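You operate a simulated robot arm through the tools that you are given. There is no shell and no other tool.

Carry out the task below with a simulated robot arm. There is one attempt and no reset: what you move stays moved.

## Task
Light the bar lantern and aim it at square 62.
Fine: mains on, dial at Half; the light covers the square; free the amber lock knob to swing and tilt, and lock it again; T-handle, blue knob, flaps, Flash and plugs stay. Where these are worked on the way, their far stop is far enough and under half their travel is too little: amber lock knob.

Only the result counts: the job must be done as asked and must still hold three seconds after the hand-in. Knocking over, shifting, dropping, spilling or breaking anything else fails it. A push-on lid holds only when it is set on centred and level and pressed home; a screw cap is set on level and turned clockwise until tight.

## Robot
A 7-joint arm with a two-finger parallel gripper, fixed in place. Base frame: the origin is on the floor under the middle of its stand, x ahead of it, y to its left, z up. Readings come in cm, degrees, newtons and seconds.
It reaches about 96.4 cm from its shoulder. Its first joint turns from -166.0 to 166.0 degrees. Payload 1.57 kg.
The TCP is the grasp point between the finger pads, 3 cm short of the fingertips. In the tool frame z runs along the fingers and y along their closing line. Largest opening 11 cm; finger width 2.4, thickness 1.2; the body of the gripper, 4.8 by 11.2 cm, starts 7.8 cm behind the TCP.
Orientation is that of the tool frame in the base frame, as [roll, pitch, yaw] about the fixed x, y, z axes, in that order (R = Rz(yaw) Ry(pitch) Rx(roll)). With the fingers straight down and closing along the base's y, the tool's x points along the base's -x, its y along +y and its z along -z.

## Interface
- The arm moves only by the tool step_arm. Its argument "commands" is a list of rows, each an object (a shift or turn left out is 0, a gripper value left out holds the last) with "translation": the shift along the tool's x, y, z in cm, a list of three; "angular": the turn, a rotation vector about the tool's x, y, z in degrees, a list of three. In form: [{"translation": [x, y, z], "angular": [ax, ay, az]}, ...]. A call has 1 to 20 rows; each row shifts and turns the commanded pose from where the row before left it, along the tool's axes as they then stand. "claw" is the closure, from 0 (fully open) to 1 (shut), set as the call begins (left out, the last holds). Each row takes 0.2 s and may step no farther than 5 cm and 8.6 degrees from the row before; otherwise, or with a gripper value out of range, the whole call is refused. Where a pose cannot be reached the arm comes as near as it can. A force on the tool above 40 N (or 10 N above the force at the start of the call, whichever is more), or a blocked arm, ends the call early, and 0.2 s more pass. Each finger travels about 10.8 cm/s and halts on what it meets, pressing with about 25 N; the grip force reading is that of the motor and also rises with nothing between the fingers. The clock runs only during rows and for 0.2 s after the last one: add rows that do not move to give the fingers time. The reply holds the time, the measured pose of the TCP, the force on the tool along the base axes, the opening and the grip force, in the units named above and with some noise, with the torque about the TCP (base axes, N m) and any sound that the robot's microphone picked up.
- Cameras (640 x 400 px; columns grow to the right, rows downward): "scene" is fixed at [3.95, 50.59, 157.89]; the picture's right is [0.02, -1.00, 0.00], its down [-0.50, -0.01, -0.87] and it looks along [0.87, 0.02, -0.50] (base axes); focal length 292 px, centre (320, 200). "wrist" rides on the gripper at [7, 1.6, -14.1] in the tool frame; the picture's right is [-0.23, 0.97, 0.00], its down [-0.86, -0.20, -0.48] and it looks along [-0.47, -0.11, 0.88] (tool axes); focal length 222 px, centre (320, 200). There is no depth. A picture from a camera that has moved, and an enlarged one, comes with that camera's place and axes in the base frame and with its lens. The place of the scene camera against the robot may be out by one fixed shift of up to 2.5 cm in any direction.
- get_image(camera): a new picture of that camera. It takes no simulated time.
- slide_trunk(by): slides the trunk up (or, below 0, down) by that many cm; the arm rides with it, the base frame stays. It gives what a move gives, with no picture.
- zoom(camera, box): a new picture of the part [left, top, right, bottom] of that camera's present view, enlarged. It takes no simulated time.
- job_done(): hands the job in; it is judged then, once.

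Places have to be worked out from the pictures, the camera data and where the tool is seen. Open the gripper and draw the arm clear of the work before you hand the job in, unless the task says otherwise.

The tools are called after "Call:" as name(argument=value, ...) on one line, values as JSON. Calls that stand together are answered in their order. step_arm: Moves the arm, as the interface text tells. Its arguments: {"type":"object","properties":{"commands":{"type":"array"},"claw":{"type":"number"}},"required":["commands"]} The other tools are called the same way: slide_trunk (by) moves the trunk up or down; get_image (camera) takes a picture; zoom (camera, box) takes an enlarged picture of a part of a camera's view; job_done () hands the job in.

At the start:

```text
t: 0.0
tcp_pos: [61.0, 33.29, 141.09]
tool_rot: [179.8, 0.0, -179.9]
force: [-0.1, 0.0, 0.0]
torque: [0.0, -0.02, -0.03]
grip_width: 11.0
grip_force: 0.0
trunk travel left (down, up): [-57.5, 3.5]
```

scene: 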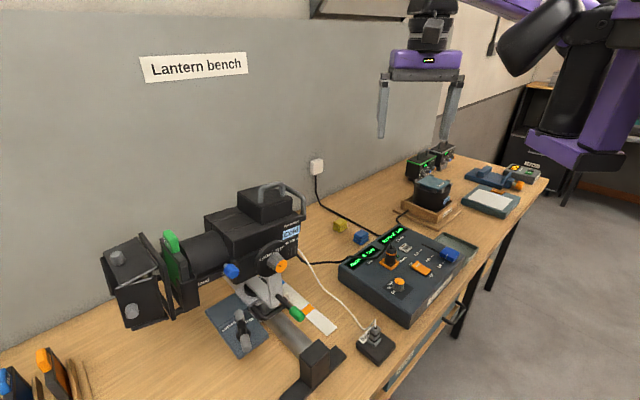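
wrist: 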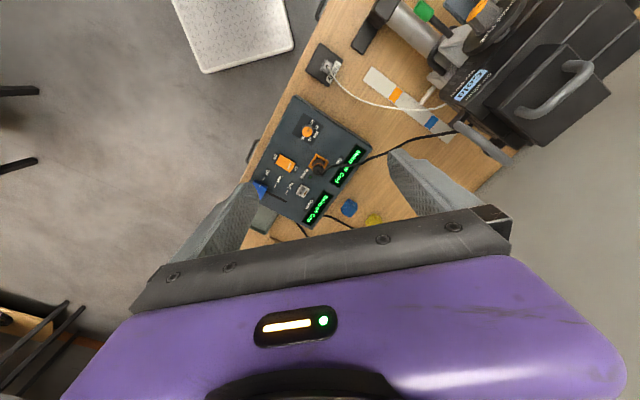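

I'll begin by studying the scene in enlarged pictures to identify the lantern, the control box and the target squares.

Call:
zoom(camera="scene", box=[90, 170, 350, 340])

Call:
zoom(camera="scene", box=[320, 210, 490, 330])

Call:
zoom(camera="wrist", box=[240, 80, 380, 230])

Call:
zoom(camera="scene", box=[0, 0, 320, 200])

Call:
zoom(camera="scene", box=[380, 120, 560, 240])

```text
2.35 times, centred on (220, 255) of scene
camera zoom: at [3.95, 50.59, 157.89], right [0.02, -1.0, 0.0], down [-0.5, -0.01, -0.87], along [0.87, 0.02, -0.5], focal length 687 px, centre (555, 71)
```

zoom: 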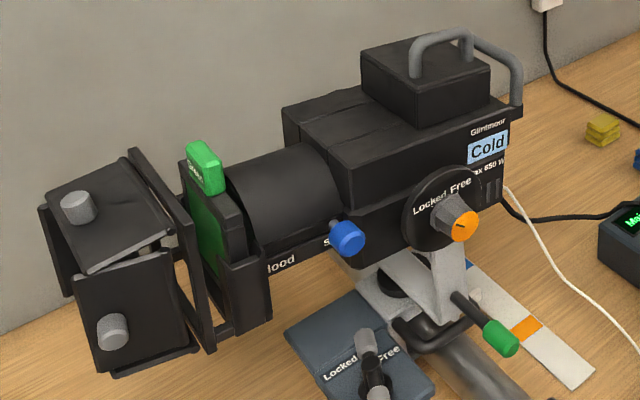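

```text
3.33 times, centred on (405, 270) of scene
camera zoom: at [3.95, 50.59, 157.89], right [0.02, -1.0, 0.0], down [-0.5, -0.01, -0.87], along [0.87, 0.02, -0.5], focal length 973 px, centre (37, -33)
```

zoom: 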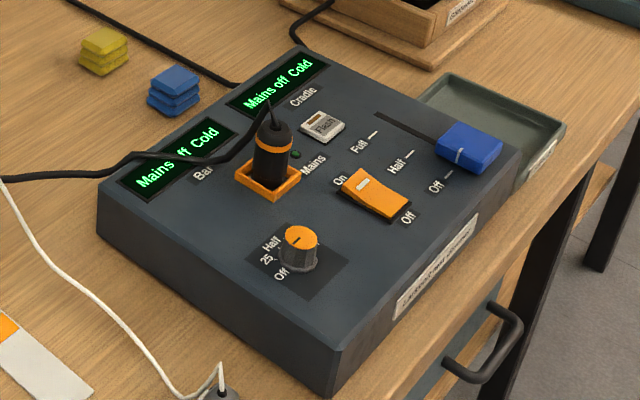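

```text
2.67 times, centred on (310, 155) of wrist
camera zoom: at [53.98, 34.82, 155.3], right [0.23, 0.97, 0.0], down [0.86, -0.2, 0.48], along [0.47, -0.11, -0.88], focal length 592 px, centre (347, 320)
```

zoom: 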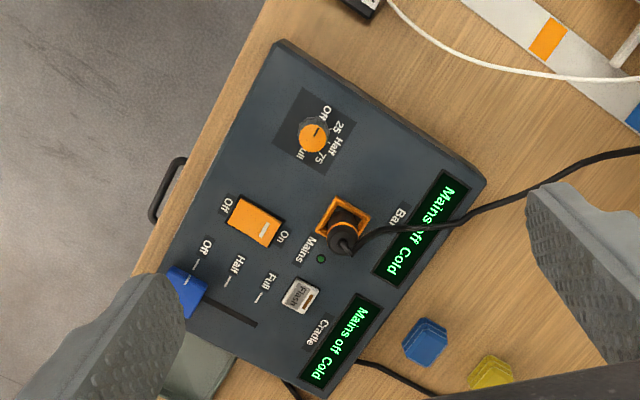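

```text
2.00 times, centred on (160, 100) of scene
camera zoom: at [3.95, 50.59, 157.89], right [0.02, -1.0, 0.0], down [-0.5, -0.01, -0.87], along [0.87, 0.02, -0.5], focal length 584 px, centre (640, 400)
```

zoom: 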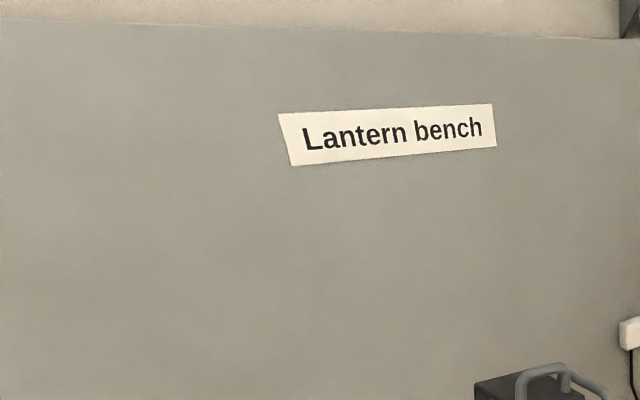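

```text
3.33 times, centred on (470, 180) of scene
camera zoom: at [3.95, 50.59, 157.89], right [0.02, -1.0, 0.0], down [-0.5, -0.01, -0.87], along [0.87, 0.02, -0.5], focal length 973 px, centre (-180, 267)
```

zoom: 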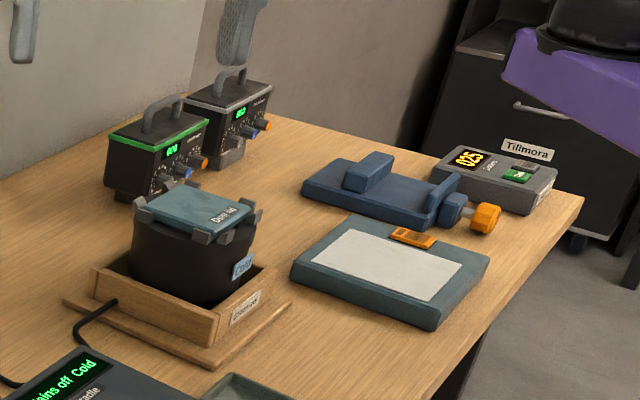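

The bench appears turned about 45° from the base axes, with the lantern pointing left (toward −x,+y). No numbered squares are in view yet, so I'll turn the wrist camera in place to look toward the left end of the bench.

Call:
step_arm(commands=[{"angular": [0, 0, 7.5]}, {"angular": [0, 0, 7.5]}, {"angular": [0, 0, 7.5]}, {"angular": [0, 0, 7.5]}, {"angular": [0, 0, 7.5]}, {"angular": [0, 0, 7.5]}, {"angular": [0, 8, 0]}, {"angular": [0, 8, 0]}, {"angular": [0, 8, 0]}, {"angular": [0, 8, 0]}, {"angular": [0, 8, 0]}, {"angular": [0, 8, 0]}, {"angular": [0, 8, 0]}, {"angular": [0, 8, 0]}])

Call:
get_image(camera="wrist")

Call:
get_image(camera="scene")

```text
t: 3.0
tcp_pos: [60.87, 33.23, 140.94]
tool_rot: [179.7, -64.3, 135.3]
force: [0.3, -0.1, -0.2]
torque: [-0.03, -0.03, -0.03]
grip_width: 11.01
grip_force: 0.1
trunk travel left (down, up): [-57.5, 3.5]
```

```text
taken
camera wrist: at [68.95, 27.47, 153.57], right [0.76, 0.62, -0.2], down [0.43, -0.71, -0.56], along [-0.49, 0.34, -0.8], focal length 222 px, centre (320, 200)
```

wrist: 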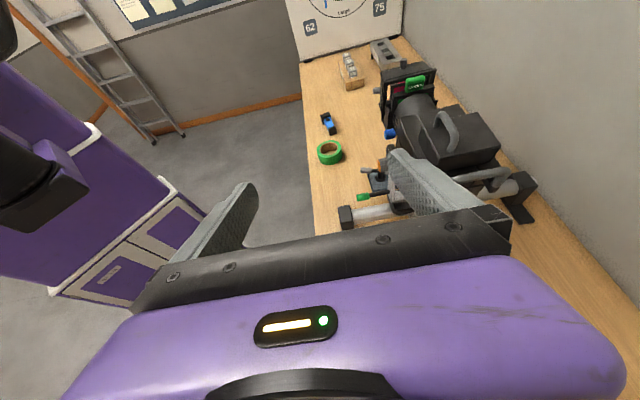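

```text
taken
```

scene: 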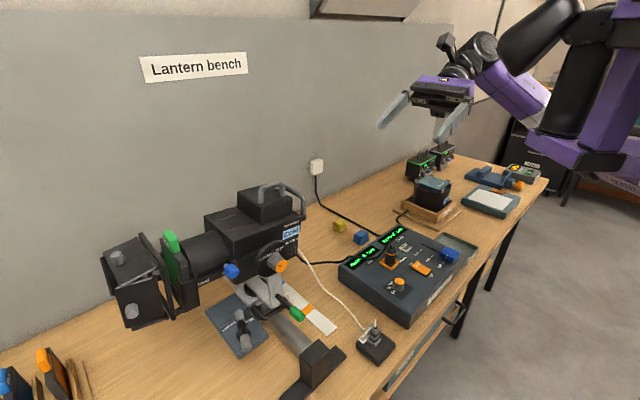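

The target board stands at the far-left end of the bench, with squares 62 and 75 seen. I'll pitch further up to see the whole board.

Call:
step_arm(commands=[{"angular": [0, 8, 0]}, {"angular": [0, 8, 0]}, {"angular": [0, 8, 0]}, {"angular": [0, 4, 0]}])

Call:
get_image(camera="wrist")

```text
t: 4.0
tcp_pos: [60.92, 33.27, 141.12]
tool_rot: [3.0, -87.8, -47.9]
force: [-0.5, 0.4, 0.5]
torque: [0.0, 0.02, 0.01]
grip_width: 11.0
grip_force: 0.0
trunk travel left (down, up): [-57.5, 3.5]
```

```text
taken
camera wrist: at [72.31, 24.19, 147.57], right [0.68, 0.7, -0.23], down [0.18, -0.45, -0.87], along [-0.71, 0.56, -0.43], focal length 222 px, centre (320, 200)
```

wrist: 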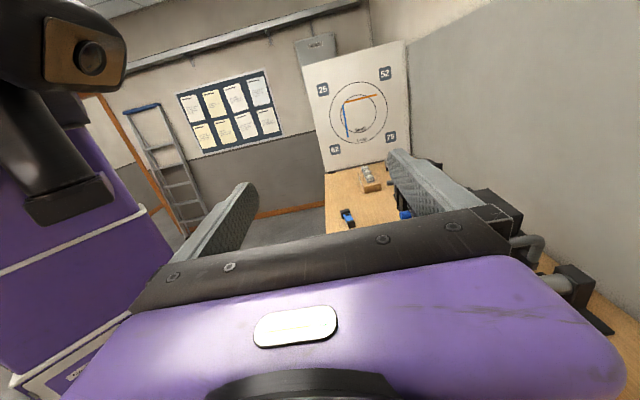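

Call:
zoom(camera="wrist", box=[290, 30, 430, 180])

Call:
zoom(camera="wrist", box=[300, 130, 440, 240])

```text
2.67 times, centred on (360, 105) of wrist
camera zoom: at [72.31, 24.19, 147.57], right [0.68, 0.7, -0.23], down [0.18, -0.45, -0.87], along [-0.71, 0.56, -0.43], focal length 592 px, centre (213, 453)
```

zoom: 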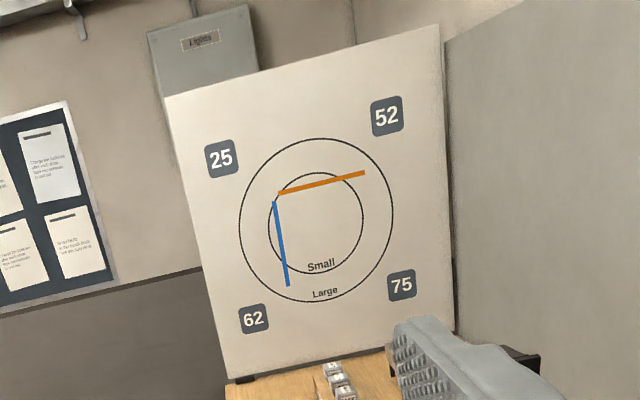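

```text
3.64 times, centred on (370, 185) of wrist
camera zoom: at [72.31, 24.19, 147.57], right [0.68, 0.7, -0.23], down [0.18, -0.45, -0.87], along [-0.71, 0.56, -0.43], focal length 808 px, centre (138, 254)
```

zoom: 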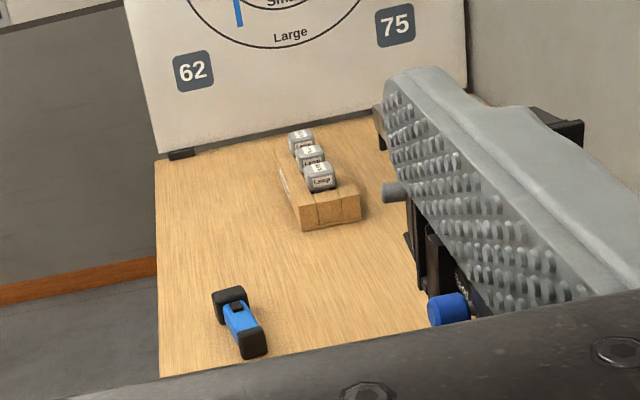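

The board has 25/52 on top and 62 at the lower left. Next I'll swing the tool to point toward the wall (v ≈ (0.7,0.7,0)) and look at the front side of the lantern, where the amber knob sits at roughly (51,57,114).

Call:
step_arm(commands=[{"angular": [-8.2, 0, 0]}, {"angular": [-8.2, 0, 0]}, {"angular": [-8.2, 0, 0]}, {"angular": [-8.2, 0, 0]}, {"angular": [-8.2, 0, 0]}, {"angular": [-8.2, 0, 0]}, {"angular": [-8.2, 0, 0]}, {"angular": [-8.2, 0, 0]}, {"angular": [-8.2, 0, 0]}, {"angular": [-8.2, 0, 0]}, {"angular": [-8.2, 0, 0]}])

Call:
get_image(camera="wrist")

Call:
get_image(camera="scene")

```text
t: 6.4
tcp_pos: [67.6, 36.5, 141.28]
tool_rot: [-76.9, -87.7, -47.4]
force: [-0.1, -0.2, 0.1]
torque: [-0.02, 0.01, 0.02]
grip_width: 10.97
grip_force: 0.0
out of reach, approached as far as the arm can: row 7, 8, 9, 10, 11
trunk travel left (down, up): [-57.5, 3.5]
```

```text
taken
camera wrist: at [61.17, 23.73, 148.09], right [0.8, -0.54, -0.26], down [-0.46, -0.26, -0.85], along [0.39, 0.8, -0.45], focal length 222 px, centre (320, 200)
```

wrist: 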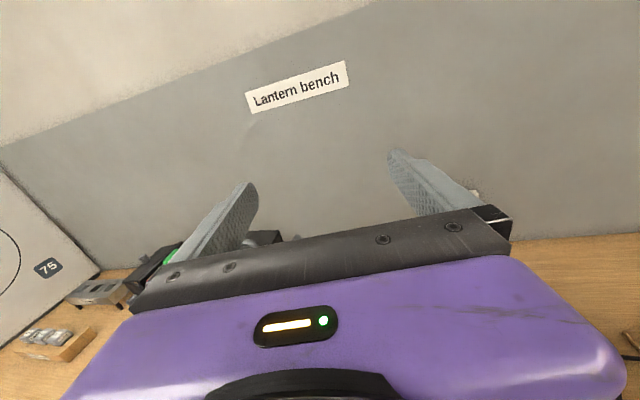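

```text
taken
```

scene: 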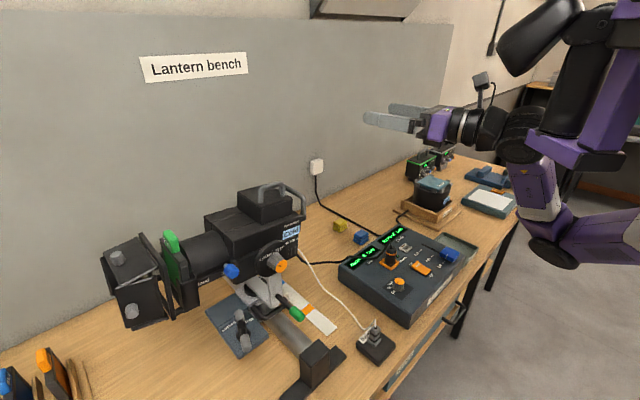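

The arm reached a limit part-way. I'll lower the trunk some (it's near its top, above the work), then shift toward the lantern's front.

Call:
slide_trunk(by=-12)

Call:
step_arm(commands=[{"translation": [0, -4, -2]}, {"translation": [0, -4, -2]}, {"translation": [0, -4, -2]}, {"translation": [0, -4, -2]}, {"translation": [0, -4, -2]}, {"translation": [0, -4, -2]}])

Call:
get_image(camera="wrist")

Call:
get_image(camera="scene")

```text
t: 7.9
tcp_pos: [67.64, 36.52, 129.29]
tool_rot: [-76.4, -87.8, -47.7]
force: [-0.2, -0.4, 0.3]
torque: [-0.01, 0.01, 0.03]
grip_width: 11.0
grip_force: 0.0
trunk travel left (down, up): [-45.5, 15.5]
```

```text
t: 9.3
tcp_pos: [66.75, 37.79, 129.53]
tool_rot: [-76.5, -88.0, -47.6]
force: [-0.8, -1.0, -0.1]
torque: [0.01, 0.0, -0.01]
grip_width: 11.01
grip_force: 0.0
out of reach, approached as far as the arm can: row 1, 2, 3, 4, 5, 6
trunk travel left (down, up): [-45.5, 15.5]
```

```text
taken
camera wrist: at [60.2, 24.99, 136.29], right [0.8, -0.54, -0.26], down [-0.46, -0.26, -0.85], along [0.39, 0.8, -0.45], focal length 222 px, centre (320, 200)
```

wrist: 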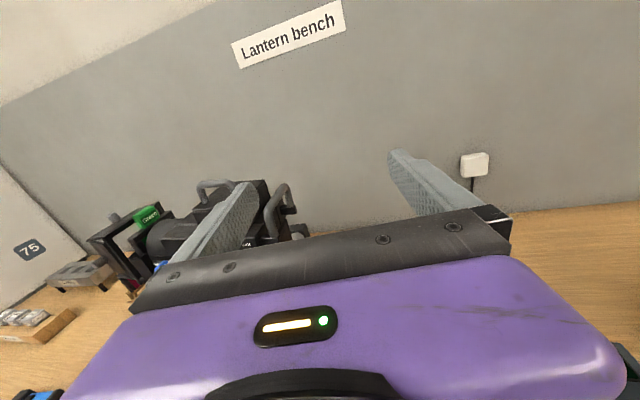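

```text
taken
```

scene: 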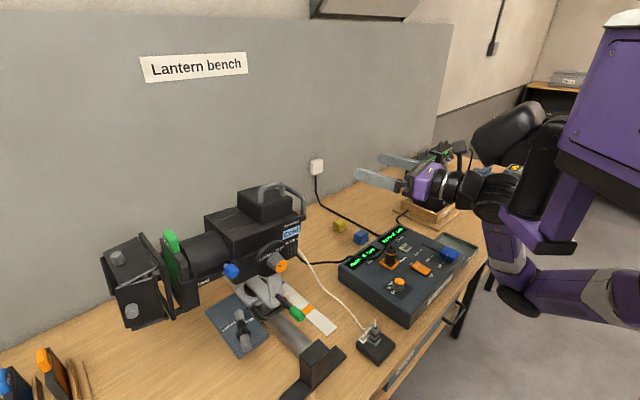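

The posture with the camera on top has run into a joint limit. I'll reverse the swing back and unwind to the fingers-down posture.

Call:
step_arm(commands=[{"angular": [8.2, 0, 0]}, {"angular": [8.2, 0, 0]}, {"angular": [8.2, 0, 0]}, {"angular": [8.2, 0, 0]}, {"angular": [8.2, 0, 0]}, {"angular": [8.2, 0, 0]}, {"angular": [8.2, 0, 0]}, {"angular": [8.2, 0, 0]}, {"angular": [8.2, 0, 0]}])

```text
t: 11.3
tcp_pos: [66.56, 37.64, 129.53]
tool_rot: [-1.1, -87.8, -49.1]
force: [-0.2, -0.1, 0.5]
torque: [0.0, 0.01, 0.01]
grip_width: 11.0
grip_force: 0.0
trunk travel left (down, up): [-45.5, 15.5]
```

Call:
step_arm(commands=[{"angular": [0, -8.3, 0]}, {"angular": [0, -8.3, 0]}, {"angular": [0, -8.3, 0]}, {"angular": [0, -8.3, 0]}, {"angular": [0, -8.3, 0]}, {"angular": [0, -8.3, 0]}, {"angular": [0, -8.3, 0]}, {"angular": [0, -8.3, 0]}, {"angular": [0, -8.3, 0]}, {"angular": [0, -8.3, 0]}, {"angular": [0, -8.3, 0]}])

Call:
get_image(camera="wrist")

Call:
get_image(camera="scene")

```text
t: 13.7
tcp_pos: [66.67, 37.65, 129.55]
tool_rot: [-180.0, -0.7, 129.6]
force: [-0.4, 0.6, -0.4]
torque: [-0.03, 0.0, 0.01]
grip_width: 11.0
grip_force: 0.0
trunk travel left (down, up): [-45.5, 15.5]
```

```text
taken
camera wrist: at [63.55, 43.96, 143.8], right [0.9, 0.45, 0.0], down [0.4, -0.79, 0.47], along [0.21, -0.42, -0.88], focal length 222 px, centre (320, 200)
```

wrist: 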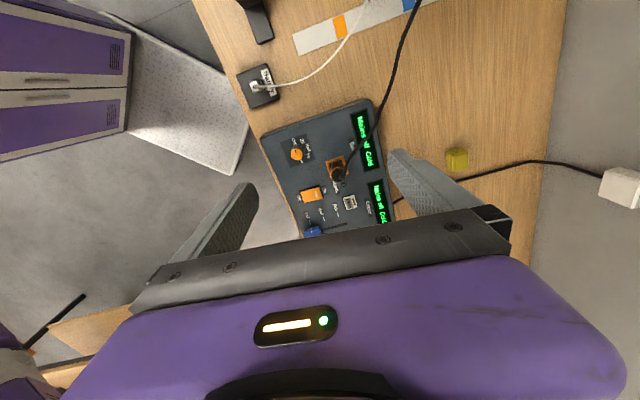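

```text
taken
```

scene: 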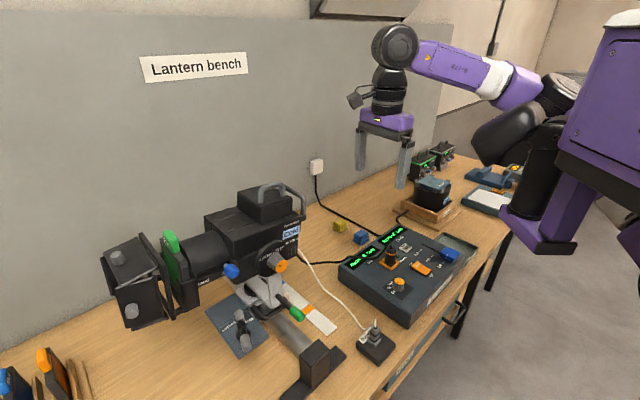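

Now fingers are down and aligned with the bench. Let me enlarge the control box in this view for precise geometry.

Call:
zoom(camera="wrist", box=[250, 90, 400, 240])

Call:
zoom(camera="scene", box=[330, 220, 480, 330])

```text
2.67 times, centred on (325, 165) of wrist
camera zoom: at [63.55, 43.96, 143.8], right [0.9, 0.45, 0.0], down [0.4, -0.79, 0.47], along [0.21, -0.42, -0.88], focal length 592 px, centre (307, 293)
```

zoom: 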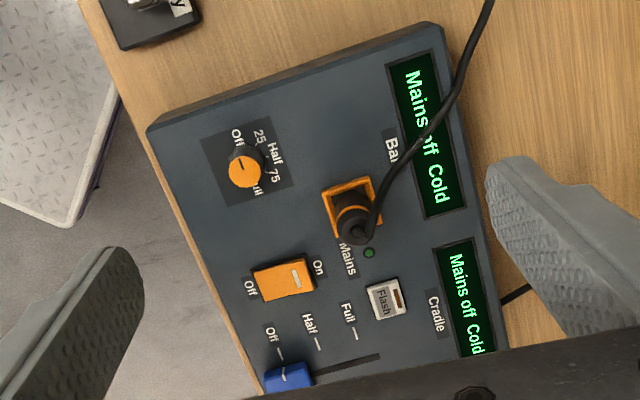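

```text
3.64 times, centred on (405, 275) of scene
camera zoom: at [3.95, 50.59, 157.89], right [0.02, -1.0, 0.0], down [-0.5, -0.01, -0.87], along [0.87, 0.02, -0.5], focal length 1062 px, centre (11, -73)
```

zoom: 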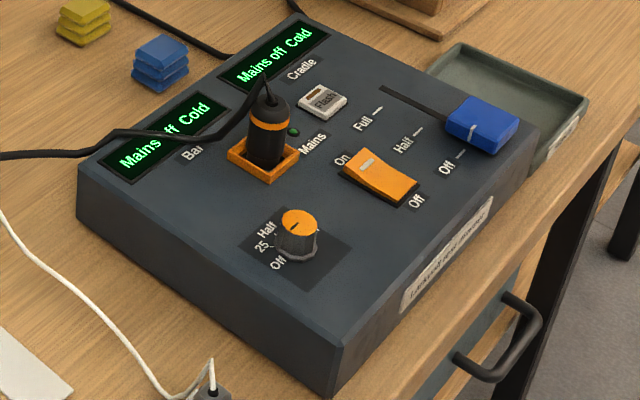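

Triangulating from the two wrist views, the dial top is near (65.0, 28.9, 95.8) and the rocker centre near (72.9, 20.1, 92.7), with the On end toward the wall. I'll square the tool to the bench, close the fingers and hover over the On end to look again.

Call:
step_arm(commands=[{"angular": [0, 0, -5.4]}, {"translation": [-2.41, -0.934, 3.64]}, {"translation": [-2.41, -0.934, 3.64]}, {"translation": [-2.41, -0.934, 3.64]}, {"translation": [-2.41, -0.934, 3.64]}, {"translation": [-2.41, -0.934, 3.64]}, {"translation": [-2.41, -0.934, 3.64]}, {"translation": [-2.41, -0.934, 3.64]}], claw=1)

Call:
get_image(camera="wrist")

Call:
get_image(camera="scene")

```text
t: 15.5
tcp_pos: [73.39, 21.63, 103.82]
tool_rot: [179.9, -0.8, 135.0]
force: [0.6, 0.1, -0.5]
torque: [-0.01, 0.0, 0.03]
grip_width: 0.0
grip_force: 21.7
trunk travel left (down, up): [-45.5, 15.5]
```

```text
taken
camera wrist: at [69.84, 27.54, 118.18], right [0.85, 0.53, 0.0], down [0.47, -0.75, 0.47], along [0.24, -0.4, -0.88], focal length 222 px, centre (320, 200)
```

wrist: 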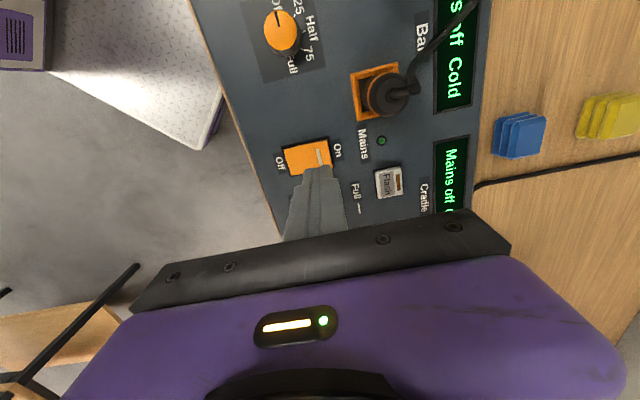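

```text
taken
```

scene: 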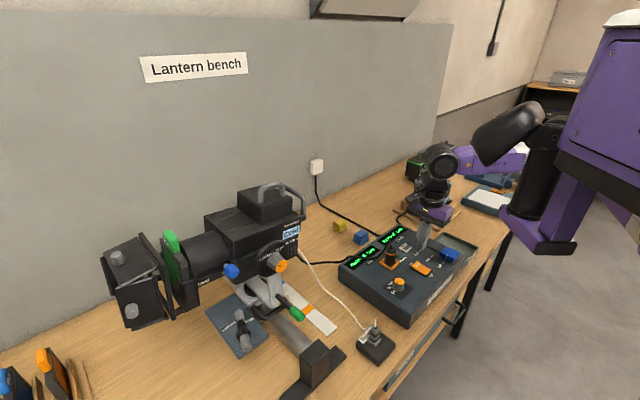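

The rocker centre resolves to about (72.6, 20.0, 92.7) and its On end to (73.8, 21.2). I'll shift slightly over it and lower in small steps watching the force and display.

Call:
step_arm(commands=[{"translation": [-0.57, 0, 2]}, {"translation": [0, 0, 2]}, {"translation": [0, 0, 1.5]}, {"translation": [0, 0, 0.5]}, {"translation": [0, 0, 0.5]}])

Call:
get_image(camera="wrist")

Call:
zoom(camera="scene", box=[330, 220, 480, 330])

```text
t: 16.7
tcp_pos: [73.94, 21.1, 97.18]
tool_rot: [-180.0, -0.9, 135.0]
force: [-0.5, 0.9, -0.3]
torque: [-0.01, 0.02, -0.01]
grip_width: 0.0
grip_force: 20.8
trunk travel left (down, up): [-45.5, 15.5]
```

```text
taken
camera wrist: at [70.24, 27.09, 111.51], right [0.85, 0.53, 0.0], down [0.47, -0.75, 0.47], along [0.24, -0.4, -0.88], focal length 222 px, centre (320, 200)
```

wrist: 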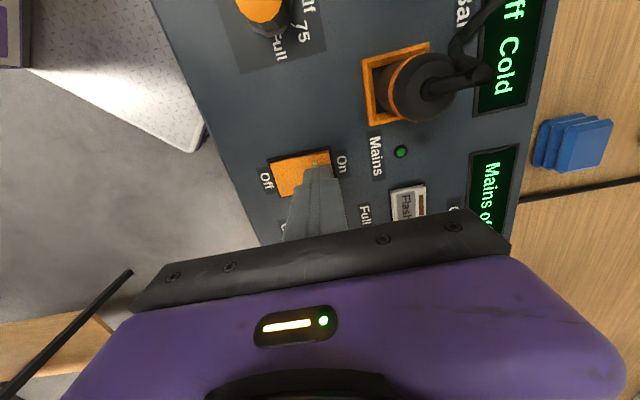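

```text
3.64 times, centred on (405, 275) of scene
camera zoom: at [3.95, 50.59, 157.89], right [0.02, -1.0, 0.0], down [-0.5, -0.01, -0.87], along [0.87, 0.02, -0.5], focal length 1062 px, centre (11, -73)
```

zoom: 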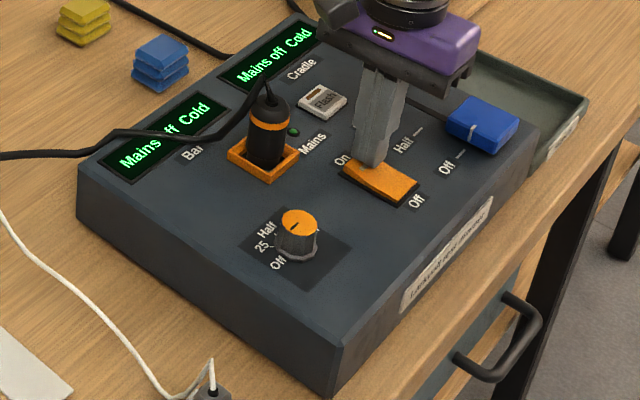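

Still no contact with the tip at z≈94.2, positioned over the On end. Continuing down in small steps.

Call:
step_arm(commands=[{"translation": [0, 0, 0.4]}, {"translation": [0, 0, 0.4]}, {"translation": [0, 0, 0.4]}])

Call:
zoom(camera="scene", box=[330, 220, 480, 330])

```text
t: 17.4
tcp_pos: [73.99, 21.27, 96.84]
tool_rot: [179.7, -0.8, 135.1]
force: [-7.4, -5.1, 22.0]
torque: [-0.48, 0.22, -0.13]
grip_width: 0.0
grip_force: 20.8
trunk travel left (down, up): [-45.5, 15.5]
stopped in row 3: the force on the tool passed its limit at 47 N (the readings are from after the stop); the commanded pose is now the measured one
```

```text
3.64 times, centred on (405, 275) of scene
camera zoom: at [3.95, 50.59, 157.89], right [0.02, -1.0, 0.0], down [-0.5, -0.01, -0.87], along [0.87, 0.02, -0.5], focal length 1062 px, centre (11, -73)
```

zoom: 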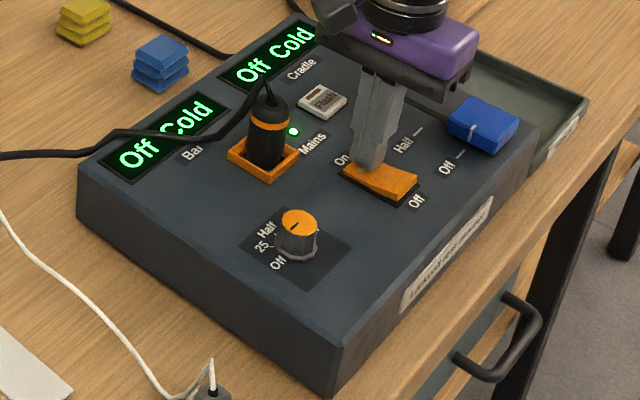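

Mains is now on (LED lit, displays read "Off Cold"). I'll lift off and move above the dial to view its scale.

Call:
step_arm(commands=[{"translation": [0, 0, -3]}, {"translation": [0, 0, -4]}, {"translation": [0, 0, -4]}, {"translation": [4, -0.3, 0]}, {"translation": [4, -0.3, 0]}, {"translation": [3.76, -0.37, 0]}])

Call:
step_arm(commands=[{}, {}, {}], claw=0.45)

Call:
get_image(camera="wrist")

Call:
zoom(camera="wrist", box=[250, 100, 390, 240])

```text
t: 18.8
tcp_pos: [64.88, 28.75, 107.56]
tool_rot: [179.7, -0.8, 135.0]
force: [0.1, -0.9, -0.4]
torque: [0.03, 0.02, 0.01]
grip_width: 0.02
grip_force: 21.3
trunk travel left (down, up): [-45.5, 15.5]
```

```text
t: 19.6
tcp_pos: [64.95, 28.92, 107.6]
tool_rot: [179.7, -0.8, 135.2]
force: [0.5, 0.1, -0.8]
torque: [0.01, 0.01, 0.01]
grip_width: 6.04
grip_force: 0.1
trunk travel left (down, up): [-45.5, 15.5]
```

```text
taken
camera wrist: at [61.24, 34.72, 121.91], right [0.85, 0.53, 0.0], down [0.47, -0.75, 0.47], along [0.25, -0.39, -0.89], focal length 222 px, centre (320, 200)
```

wrist: 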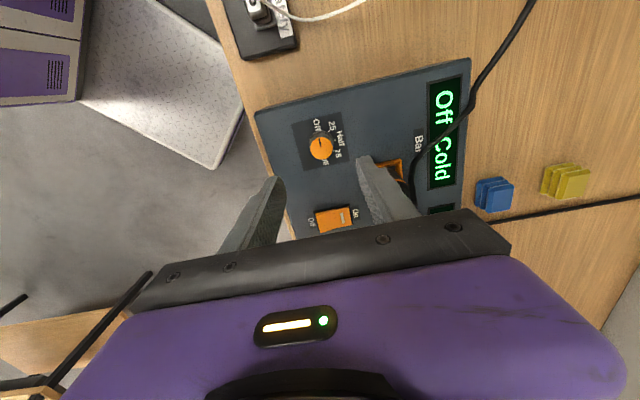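

```text
2.86 times, centred on (320, 170) of wrist
camera zoom: at [61.24, 34.72, 121.91], right [0.85, 0.53, 0.0], down [0.47, -0.75, 0.47], along [0.25, -0.39, -0.89], focal length 635 px, centre (320, 286)
```

zoom: 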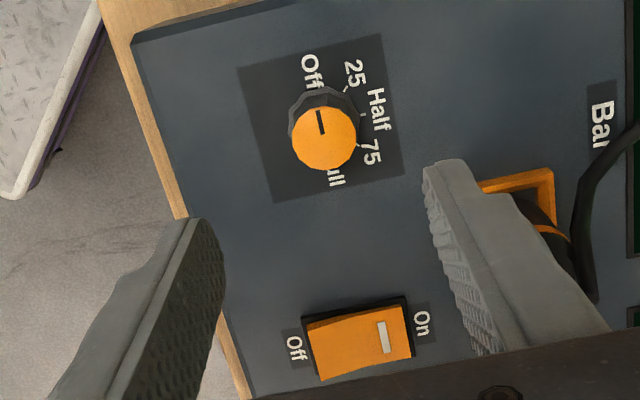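

The scale runs clockwise from Off (pointing left along bench) through Half (90° on, pointing to the wall). I'll pre-rotate the open gripper 45° back, lower a bit and centre over the dial near (65.0, 29.3).

Call:
step_arm(commands=[{"translation": [0.23, 0.3, 0]}, {"angular": [0, 0, -7.5]}, {"angular": [0, 0, -7.5]}, {"angular": [0, 0, -7.5]}, {"angular": [0, 0, -7.5]}, {"angular": [0, 0, -7.5]}, {"angular": [0, 0, -7.5]}, {"translation": [0, 0, 3]}, {"translation": [0, 0, 2.5]}])

Call:
get_image(camera="wrist")

Call:
zoom(camera="scene", box=[330, 220, 480, 330])

```text
t: 21.6
tcp_pos: [65.03, 29.14, 102.22]
tool_rot: [179.2, -0.5, -180.0]
force: [-0.3, 0.2, -0.1]
torque: [0.0, -0.02, -0.02]
grip_width: 6.04
grip_force: 0.1
trunk travel left (down, up): [-45.5, 15.5]
```

```text
taken
camera wrist: at [58.23, 30.57, 116.42], right [0.23, 0.97, 0.01], down [0.86, -0.2, 0.47], along [0.46, -0.1, -0.88], focal length 222 px, centre (320, 200)
```

wrist: 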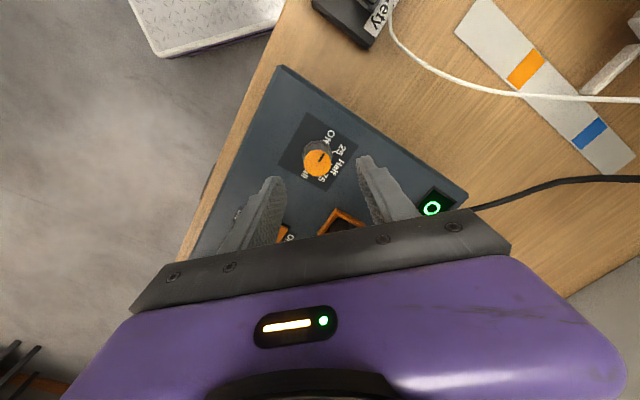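

```text
3.64 times, centred on (405, 275) of scene
camera zoom: at [3.95, 50.59, 157.89], right [0.02, -1.0, 0.0], down [-0.5, -0.01, -0.87], along [0.87, 0.02, -0.5], focal length 1062 px, centre (11, -73)
```

zoom: 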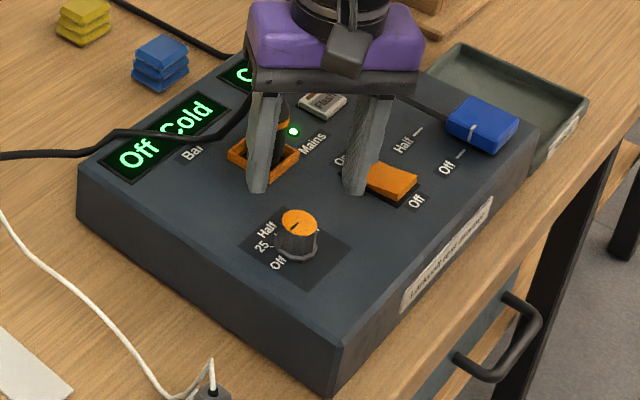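

The dial lies within 0.2 cm of the finger midline. Lowering so the tips are at about z=94 around the dial, then closing.

Call:
step_arm(commands=[{"translation": [0, 0, 2.5]}, {"translation": [0, 0, 1.5]}, {"translation": [0, 0, 1.0]}])

Call:
zoom(camera="scene", box=[330, 220, 480, 330])

Call:
get_image(camera="wrist")

```text
t: 22.4
tcp_pos: [65.07, 29.26, 97.24]
tool_rot: [179.1, -0.4, -179.9]
force: [-0.6, 1.4, 0.1]
torque: [0.01, -0.01, 0.01]
grip_width: 6.02
grip_force: 0.0
trunk travel left (down, up): [-45.5, 15.5]
```

```text
3.64 times, centred on (405, 275) of scene
camera zoom: at [3.95, 50.59, 157.89], right [0.02, -1.0, 0.0], down [-0.5, -0.01, -0.87], along [0.87, 0.02, -0.5], focal length 1062 px, centre (11, -73)
```

zoom: 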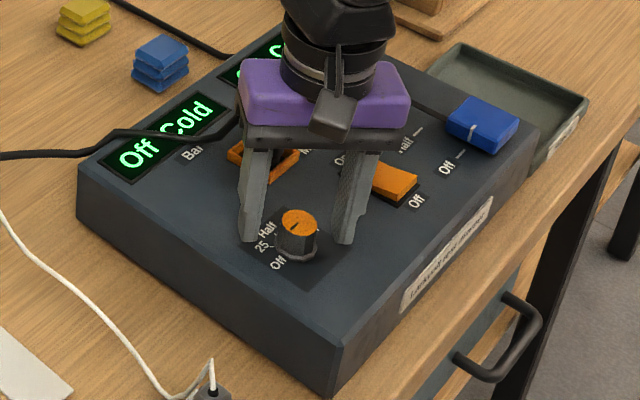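

```text
taken
camera wrist: at [58.18, 30.66, 111.42], right [0.23, 0.97, 0.01], down [0.86, -0.2, 0.47], along [0.46, -0.1, -0.88], focal length 222 px, centre (320, 200)
```

wrist: 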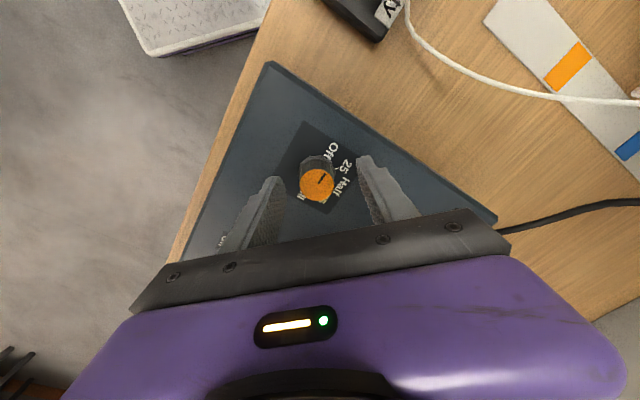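

Dial centre measures (64.8, 29.0); I'll correct by about 0.25 cm, go down slightly and close gradually.

Call:
step_arm(commands=[{"translation": [0.25, -0.22, 0.1]}, {}], claw=0.65)

Call:
get_image(camera="wrist")

```text
t: 23.0
tcp_pos: [64.75, 29.04, 97.09]
tool_rot: [179.3, -0.4, -179.9]
force: [0.1, 0.6, 0.7]
torque: [-0.01, -0.01, -0.01]
grip_width: 3.85
grip_force: 0.0
trunk travel left (down, up): [-45.5, 15.5]
```

```text
taken
camera wrist: at [57.92, 30.45, 111.33], right [0.23, 0.97, 0.01], down [0.86, -0.2, 0.47], along [0.46, -0.1, -0.88], focal length 222 px, centre (320, 200)
```

wrist: 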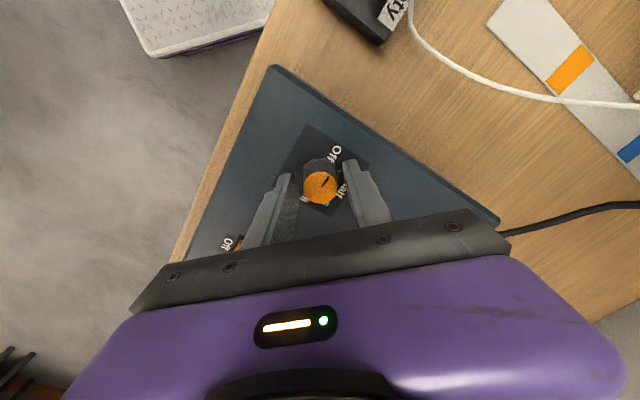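

Centred nicely; closing on the dial now.

Call:
step_arm(commands=[{}, {}], claw=0.8)

Call:
step_arm(commands=[{}], claw=1)

```text
t: 23.6
tcp_pos: [64.85, 28.9, 96.98]
tool_rot: [179.3, -0.5, -179.9]
force: [-0.9, -4.9, 0.1]
torque: [-0.26, -0.06, -0.02]
grip_width: 2.78
grip_force: 37.8
trunk travel left (down, up): [-45.5, 15.5]
```

```text
t: 24.0
tcp_pos: [64.74, 28.87, 97.05]
tool_rot: [179.3, -0.3, -179.9]
force: [-0.7, -5.8, 0.1]
torque: [-0.28, -0.11, -0.01]
grip_width: 2.77
grip_force: 38.1
trunk travel left (down, up): [-45.5, 15.5]
```

Gripped at 2.77 cm. I'll relieve the small side force and turn clockwise (positive about tool z) part-way, then check the display.

Call:
step_arm(commands=[{"translation": [0, -0.1, 0]}, {"angular": [0, 0, 7.5]}, {"angular": [0, 0, 7.5]}, {"angular": [0, 0, 7.5]}, {"angular": [0, 0, 7.5]}, {"angular": [0, 0, 7.5]}, {"angular": [0, 0, 7.5]}])

Call:
zoom(camera="scene", box=[330, 220, 480, 330])

Call:
get_image(camera="wrist")

```text
t: 25.6
tcp_pos: [64.84, 29.18, 97.2]
tool_rot: [179.6, -0.9, 135.1]
force: [7.1, 21.8, -25.2]
torque: [0.7, 0.02, 0.05]
grip_width: 2.79
grip_force: 38.1
trunk travel left (down, up): [-45.5, 15.5]
```

```text
3.64 times, centred on (405, 275) of scene
camera zoom: at [3.95, 50.59, 157.89], right [0.02, -1.0, 0.0], down [-0.5, -0.01, -0.87], along [0.87, 0.02, -0.5], focal length 1062 px, centre (11, -73)
```

zoom: 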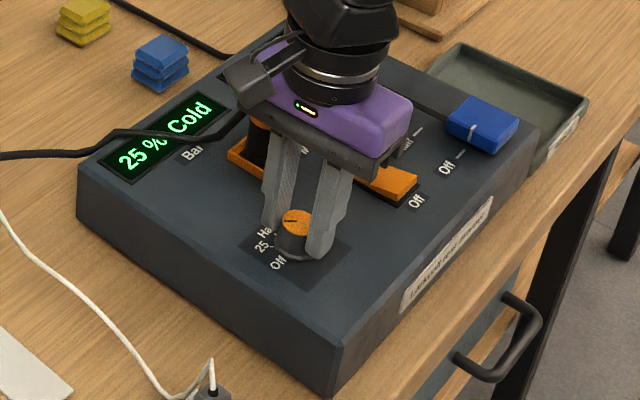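

```text
taken
camera wrist: at [61.2, 34.96, 111.5], right [0.85, 0.53, 0.0], down [0.47, -0.75, 0.46], along [0.25, -0.39, -0.89], focal length 222 px, centre (320, 200)
```

wrist: 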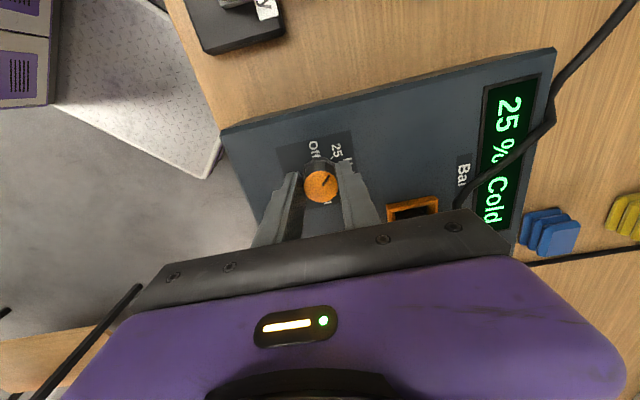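

The display shows 25 %. There's some side load (22 N) from slight off-axis turning, so I'll ease the pose before continuing.

Call:
step_arm(commands=[{"translation": [0.07, 0.14, 0.12]}])

```text
t: 26.0
tcp_pos: [64.87, 29.09, 97.11]
tool_rot: [179.8, -0.9, 135.0]
force: [3.4, 13.1, -5.7]
torque: [1.03, 0.77, 0.04]
grip_width: 2.79
grip_force: 37.8
trunk travel left (down, up): [-45.5, 15.5]
```

Forces dropped. Easing a touch more and continuing the turn to Half.

Call:
step_arm(commands=[{"translation": [0.05, 0.07, 0.02]}, {"angular": [0, 0, 7.5]}, {"angular": [0, 0, 7.5]}, {"angular": [0, 0, 7.5]}, {"angular": [0, 0, 7.5]}])

Call:
zoom(camera="scene", box=[330, 220, 480, 330])

```text
t: 27.2
tcp_pos: [65.08, 29.09, 97.2]
tool_rot: [179.9, -0.9, 104.9]
force: [10.3, 9.4, 29.3]
torque: [-0.43, -0.66, -0.01]
grip_width: 2.75
grip_force: 37.9
trunk travel left (down, up): [-45.5, 15.5]
```

```text
3.64 times, centred on (405, 275) of scene
camera zoom: at [3.95, 50.59, 157.89], right [0.02, -1.0, 0.0], down [-0.5, -0.01, -0.87], along [0.87, 0.02, -0.5], focal length 1062 px, centre (11, -73)
```

zoom: 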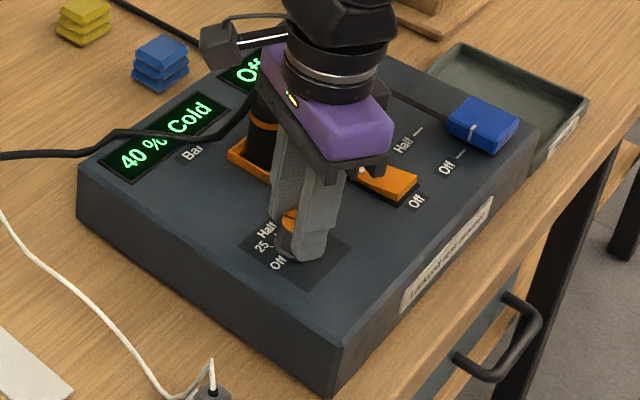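

The display reads 40 %. I'll ease upward slightly, then turn the remaining ~17°.

Call:
step_arm(commands=[{"translation": [0.04, 0.08, -0.12]}, {"angular": [0, 0, 6]}, {"angular": [0, 0, 6]}, {"angular": [0, 0, 4]}])

Call:
zoom(camera="scene", box=[330, 220, 480, 330])

```text
t: 28.2
tcp_pos: [65.0, 29.24, 97.19]
tool_rot: [-179.8, -0.7, 88.9]
force: [20.2, 5.7, 18.3]
torque: [0.99, -0.59, 0.05]
grip_width: 2.78
grip_force: 37.9
trunk travel left (down, up): [-45.5, 15.5]
```

```text
3.64 times, centred on (405, 275) of scene
camera zoom: at [3.95, 50.59, 157.89], right [0.02, -1.0, 0.0], down [-0.5, -0.01, -0.87], along [0.87, 0.02, -0.5], focal length 1062 px, centre (11, -73)
```

zoom: 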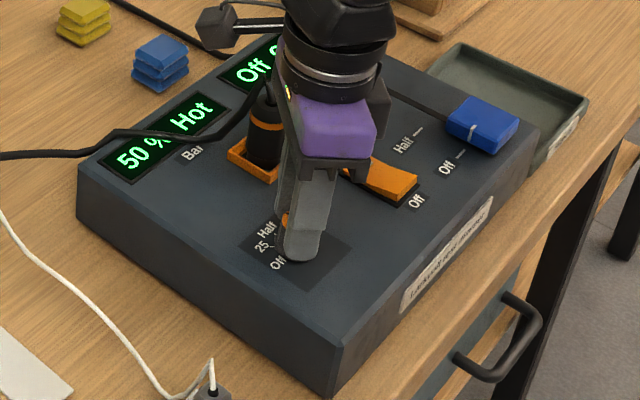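

The display reads 50 % (Hot). I'll ease the residual load and open the fingers to release the dial.

Call:
step_arm(commands=[{"translation": [0.05, 0.15, -0.08]}])

Call:
step_arm(commands=[{}, {}], claw=0.6)

Call:
step_arm(commands=[{"translation": [0, 0, -2]}, {"translation": [0, 0, -4]}, {"translation": [0, 0, -5]}, {"translation": [0, 0, -5]}, {"translation": [0, 0, -5]}])

Call:
zoom(camera="scene", box=[330, 220, 480, 330])

Call:
get_image(camera="wrist")

Call:
get_image(camera="scene")

```text
t: 28.6
tcp_pos: [65.12, 29.19, 97.18]
tool_rot: [-179.5, -0.7, 89.1]
force: [15.8, 2.9, 10.6]
torque: [1.0, -0.76, 0.04]
grip_width: 2.75
grip_force: 37.9
trunk travel left (down, up): [-45.5, 15.5]
```

```text
t: 29.2
tcp_pos: [65.06, 29.2, 97.2]
tool_rot: [-179.6, -0.7, 89.1]
force: [-0.4, 0.6, -0.6]
torque: [0.02, -0.01, 0.0]
grip_width: 4.42
grip_force: 0.0
trunk travel left (down, up): [-45.5, 15.5]
```

```text
t: 30.4
tcp_pos: [65.4, 29.05, 118.2]
tool_rot: [-179.5, -0.7, 89.1]
force: [0.8, -0.9, -0.5]
torque: [0.02, 0.03, 0.01]
grip_width: 4.4
grip_force: 0.1
trunk travel left (down, up): [-45.5, 15.5]
```

```text
3.64 times, centred on (405, 275) of scene
camera zoom: at [3.95, 50.59, 157.89], right [0.02, -1.0, 0.0], down [-0.5, -0.01, -0.87], along [0.87, 0.02, -0.5], focal length 1062 px, centre (11, -73)
```

zoom: 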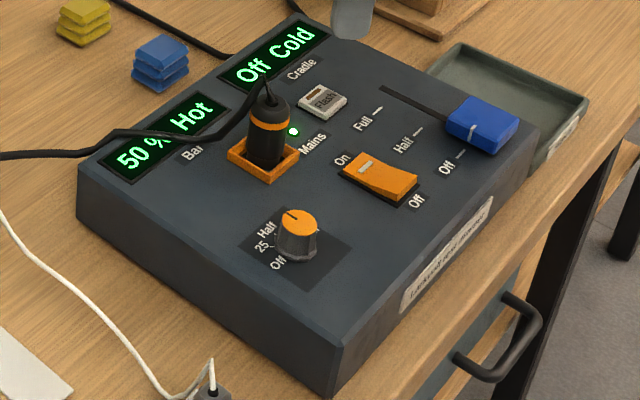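

```text
taken
camera wrist: at [67.17, 35.71, 132.43], right [0.97, -0.24, -0.01], down [-0.21, -0.86, 0.47], along [-0.12, -0.45, -0.88], focal length 222 px, centre (320, 200)
```

wrist: 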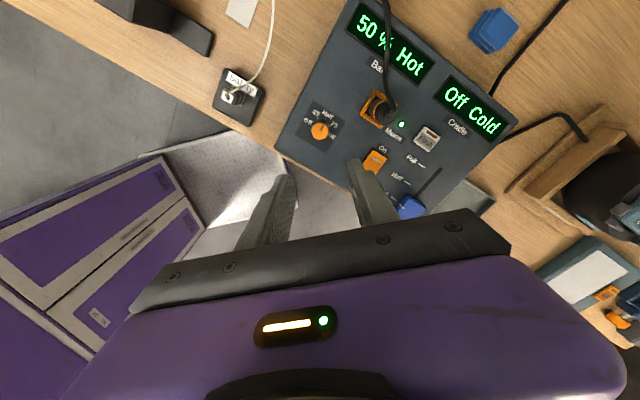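

```text
taken
```

scene: 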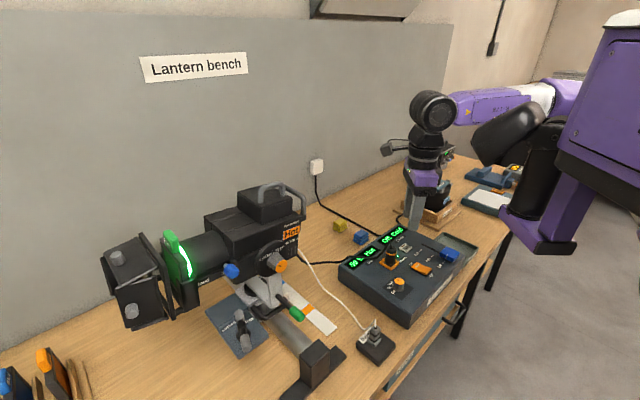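

The lamp is lit (green glow, label now "Hot"); dial holds at 50 %. Now I'll raise, unwind the wrist to face the bench front and move over toward the lantern for a close look at the amber lock knob.

Call:
step_arm(commands=[{"translation": [0, 0, -5]}, {"translation": [0, 0, -5]}, {"translation": [0, 0, -4]}, {"angular": [0, 0, -8.5]}, {"angular": [0, 0, -8.5]}, {"angular": [0, 0, -8.5]}, {"angular": [0, 0, -8.5]}, {"angular": [0, 0, -8.5]}, {"angular": [0, 0, -8.5]}, {"angular": [0, 0, -8.5]}, {"angular": [0, 0, -8.5]}, {"angular": [0, 0, -8.5]}, {"angular": [0, 0, -8.5]}, {"angular": [0, 0, -8.5]}, {"angular": [0, 0, -8.5]}, {"angular": [0, 0, -8.5]}, {"angular": [0, 0, -8.5]}, {"angular": [0, 0, -8.5]}, {"angular": [0, 0, -8.5]}])

Call:
step_arm(commands=[{"translation": [0.75, 4.77, 0]}, {"translation": [0.75, 4.77, 0]}, {"translation": [0.75, 4.77, 0]}, {"translation": [0.75, 4.77, 0]}, {"translation": [0.75, 4.77, 0]}, {"translation": [0.75, 4.77, 0]}])

Call:
get_image(camera="wrist")

Call:
get_image(camera="scene")

```text
t: 34.4
tcp_pos: [65.35, 28.79, 132.24]
tool_rot: [179.2, 0.2, -134.8]
force: [-0.4, 0.4, -0.7]
torque: [0.0, 0.0, -0.01]
grip_width: 4.39
grip_force: 0.1
trunk travel left (down, up): [-45.5, 15.5]
```

```text
t: 35.8
tcp_pos: [42.02, 45.76, 132.85]
tool_rot: [179.1, 0.2, -135.0]
force: [0.1, -0.6, 0.3]
torque: [0.02, 0.04, -0.01]
grip_width: 4.38
grip_force: 0.0
trunk travel left (down, up): [-45.5, 15.5]
```

```text
taken
camera wrist: at [36.01, 41.85, 147.09], right [-0.53, 0.85, 0.02], down [0.75, 0.46, 0.48], along [0.4, 0.26, -0.88], focal length 222 px, centre (320, 200)
```

wrist: 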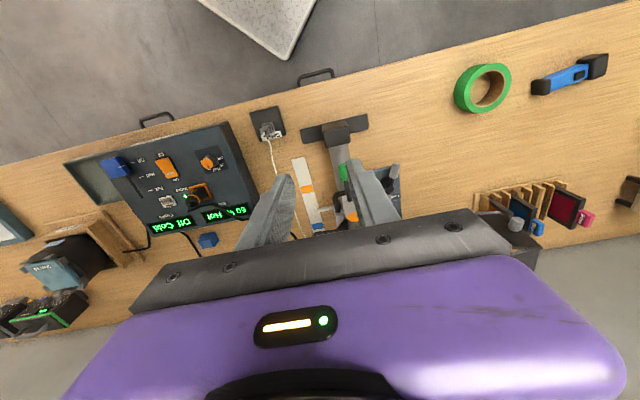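

```text
taken
```

scene: 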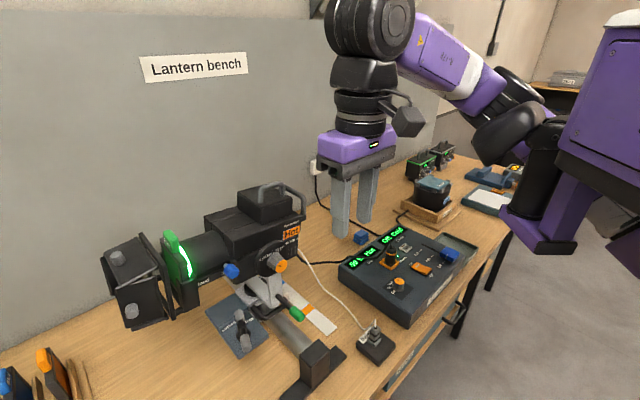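

The pose is reachable. I'll pitch the tool up ~55° toward the wall so the wrist camera looks at the lantern's knob side (image will be upside-down).

Call:
step_arm(commands=[{"angular": [0, -7.86, 0]}, {"angular": [0, -7.86, 0]}, {"angular": [0, -7.86, 0]}, {"angular": [0, -7.86, 0]}, {"angular": [0, -7.86, 0]}, {"angular": [0, -7.86, 0]}, {"angular": [0, -7.86, 0]}])

Call:
get_image(camera="wrist")

Call:
get_image(camera="scene")

```text
t: 37.5
tcp_pos: [45.5, 48.65, 135.38]
tool_rot: [165.9, 50.7, -154.4]
force: [-0.3, 0.2, -0.4]
torque: [-0.02, -0.01, 0.06]
grip_width: 4.36
grip_force: 0.1
trunk travel left (down, up): [-45.5, 15.5]
stopped in row 7: the arm was blocked; the commanded pose is now the measured one
```

```text
taken
camera wrist: at [32.44, 40.28, 139.0], right [-0.44, 0.83, 0.33], down [0.33, -0.18, 0.93], along [0.83, 0.52, -0.2], focal length 222 px, centre (320, 200)
```

wrist: 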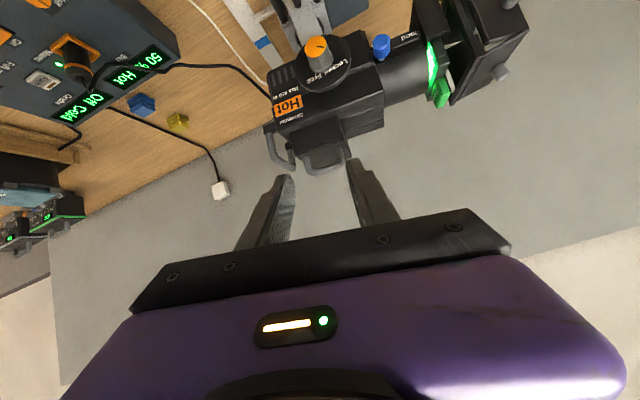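

```text
taken
```

scene: 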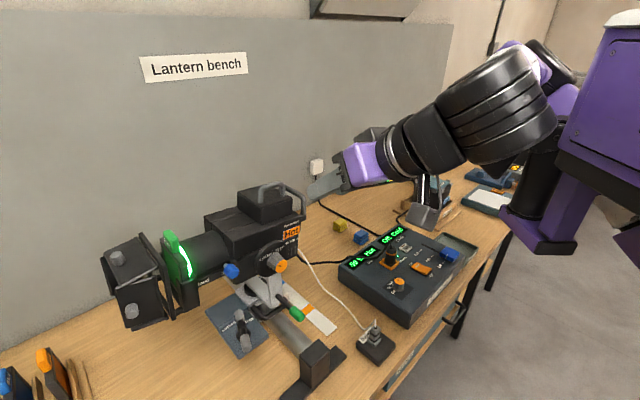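

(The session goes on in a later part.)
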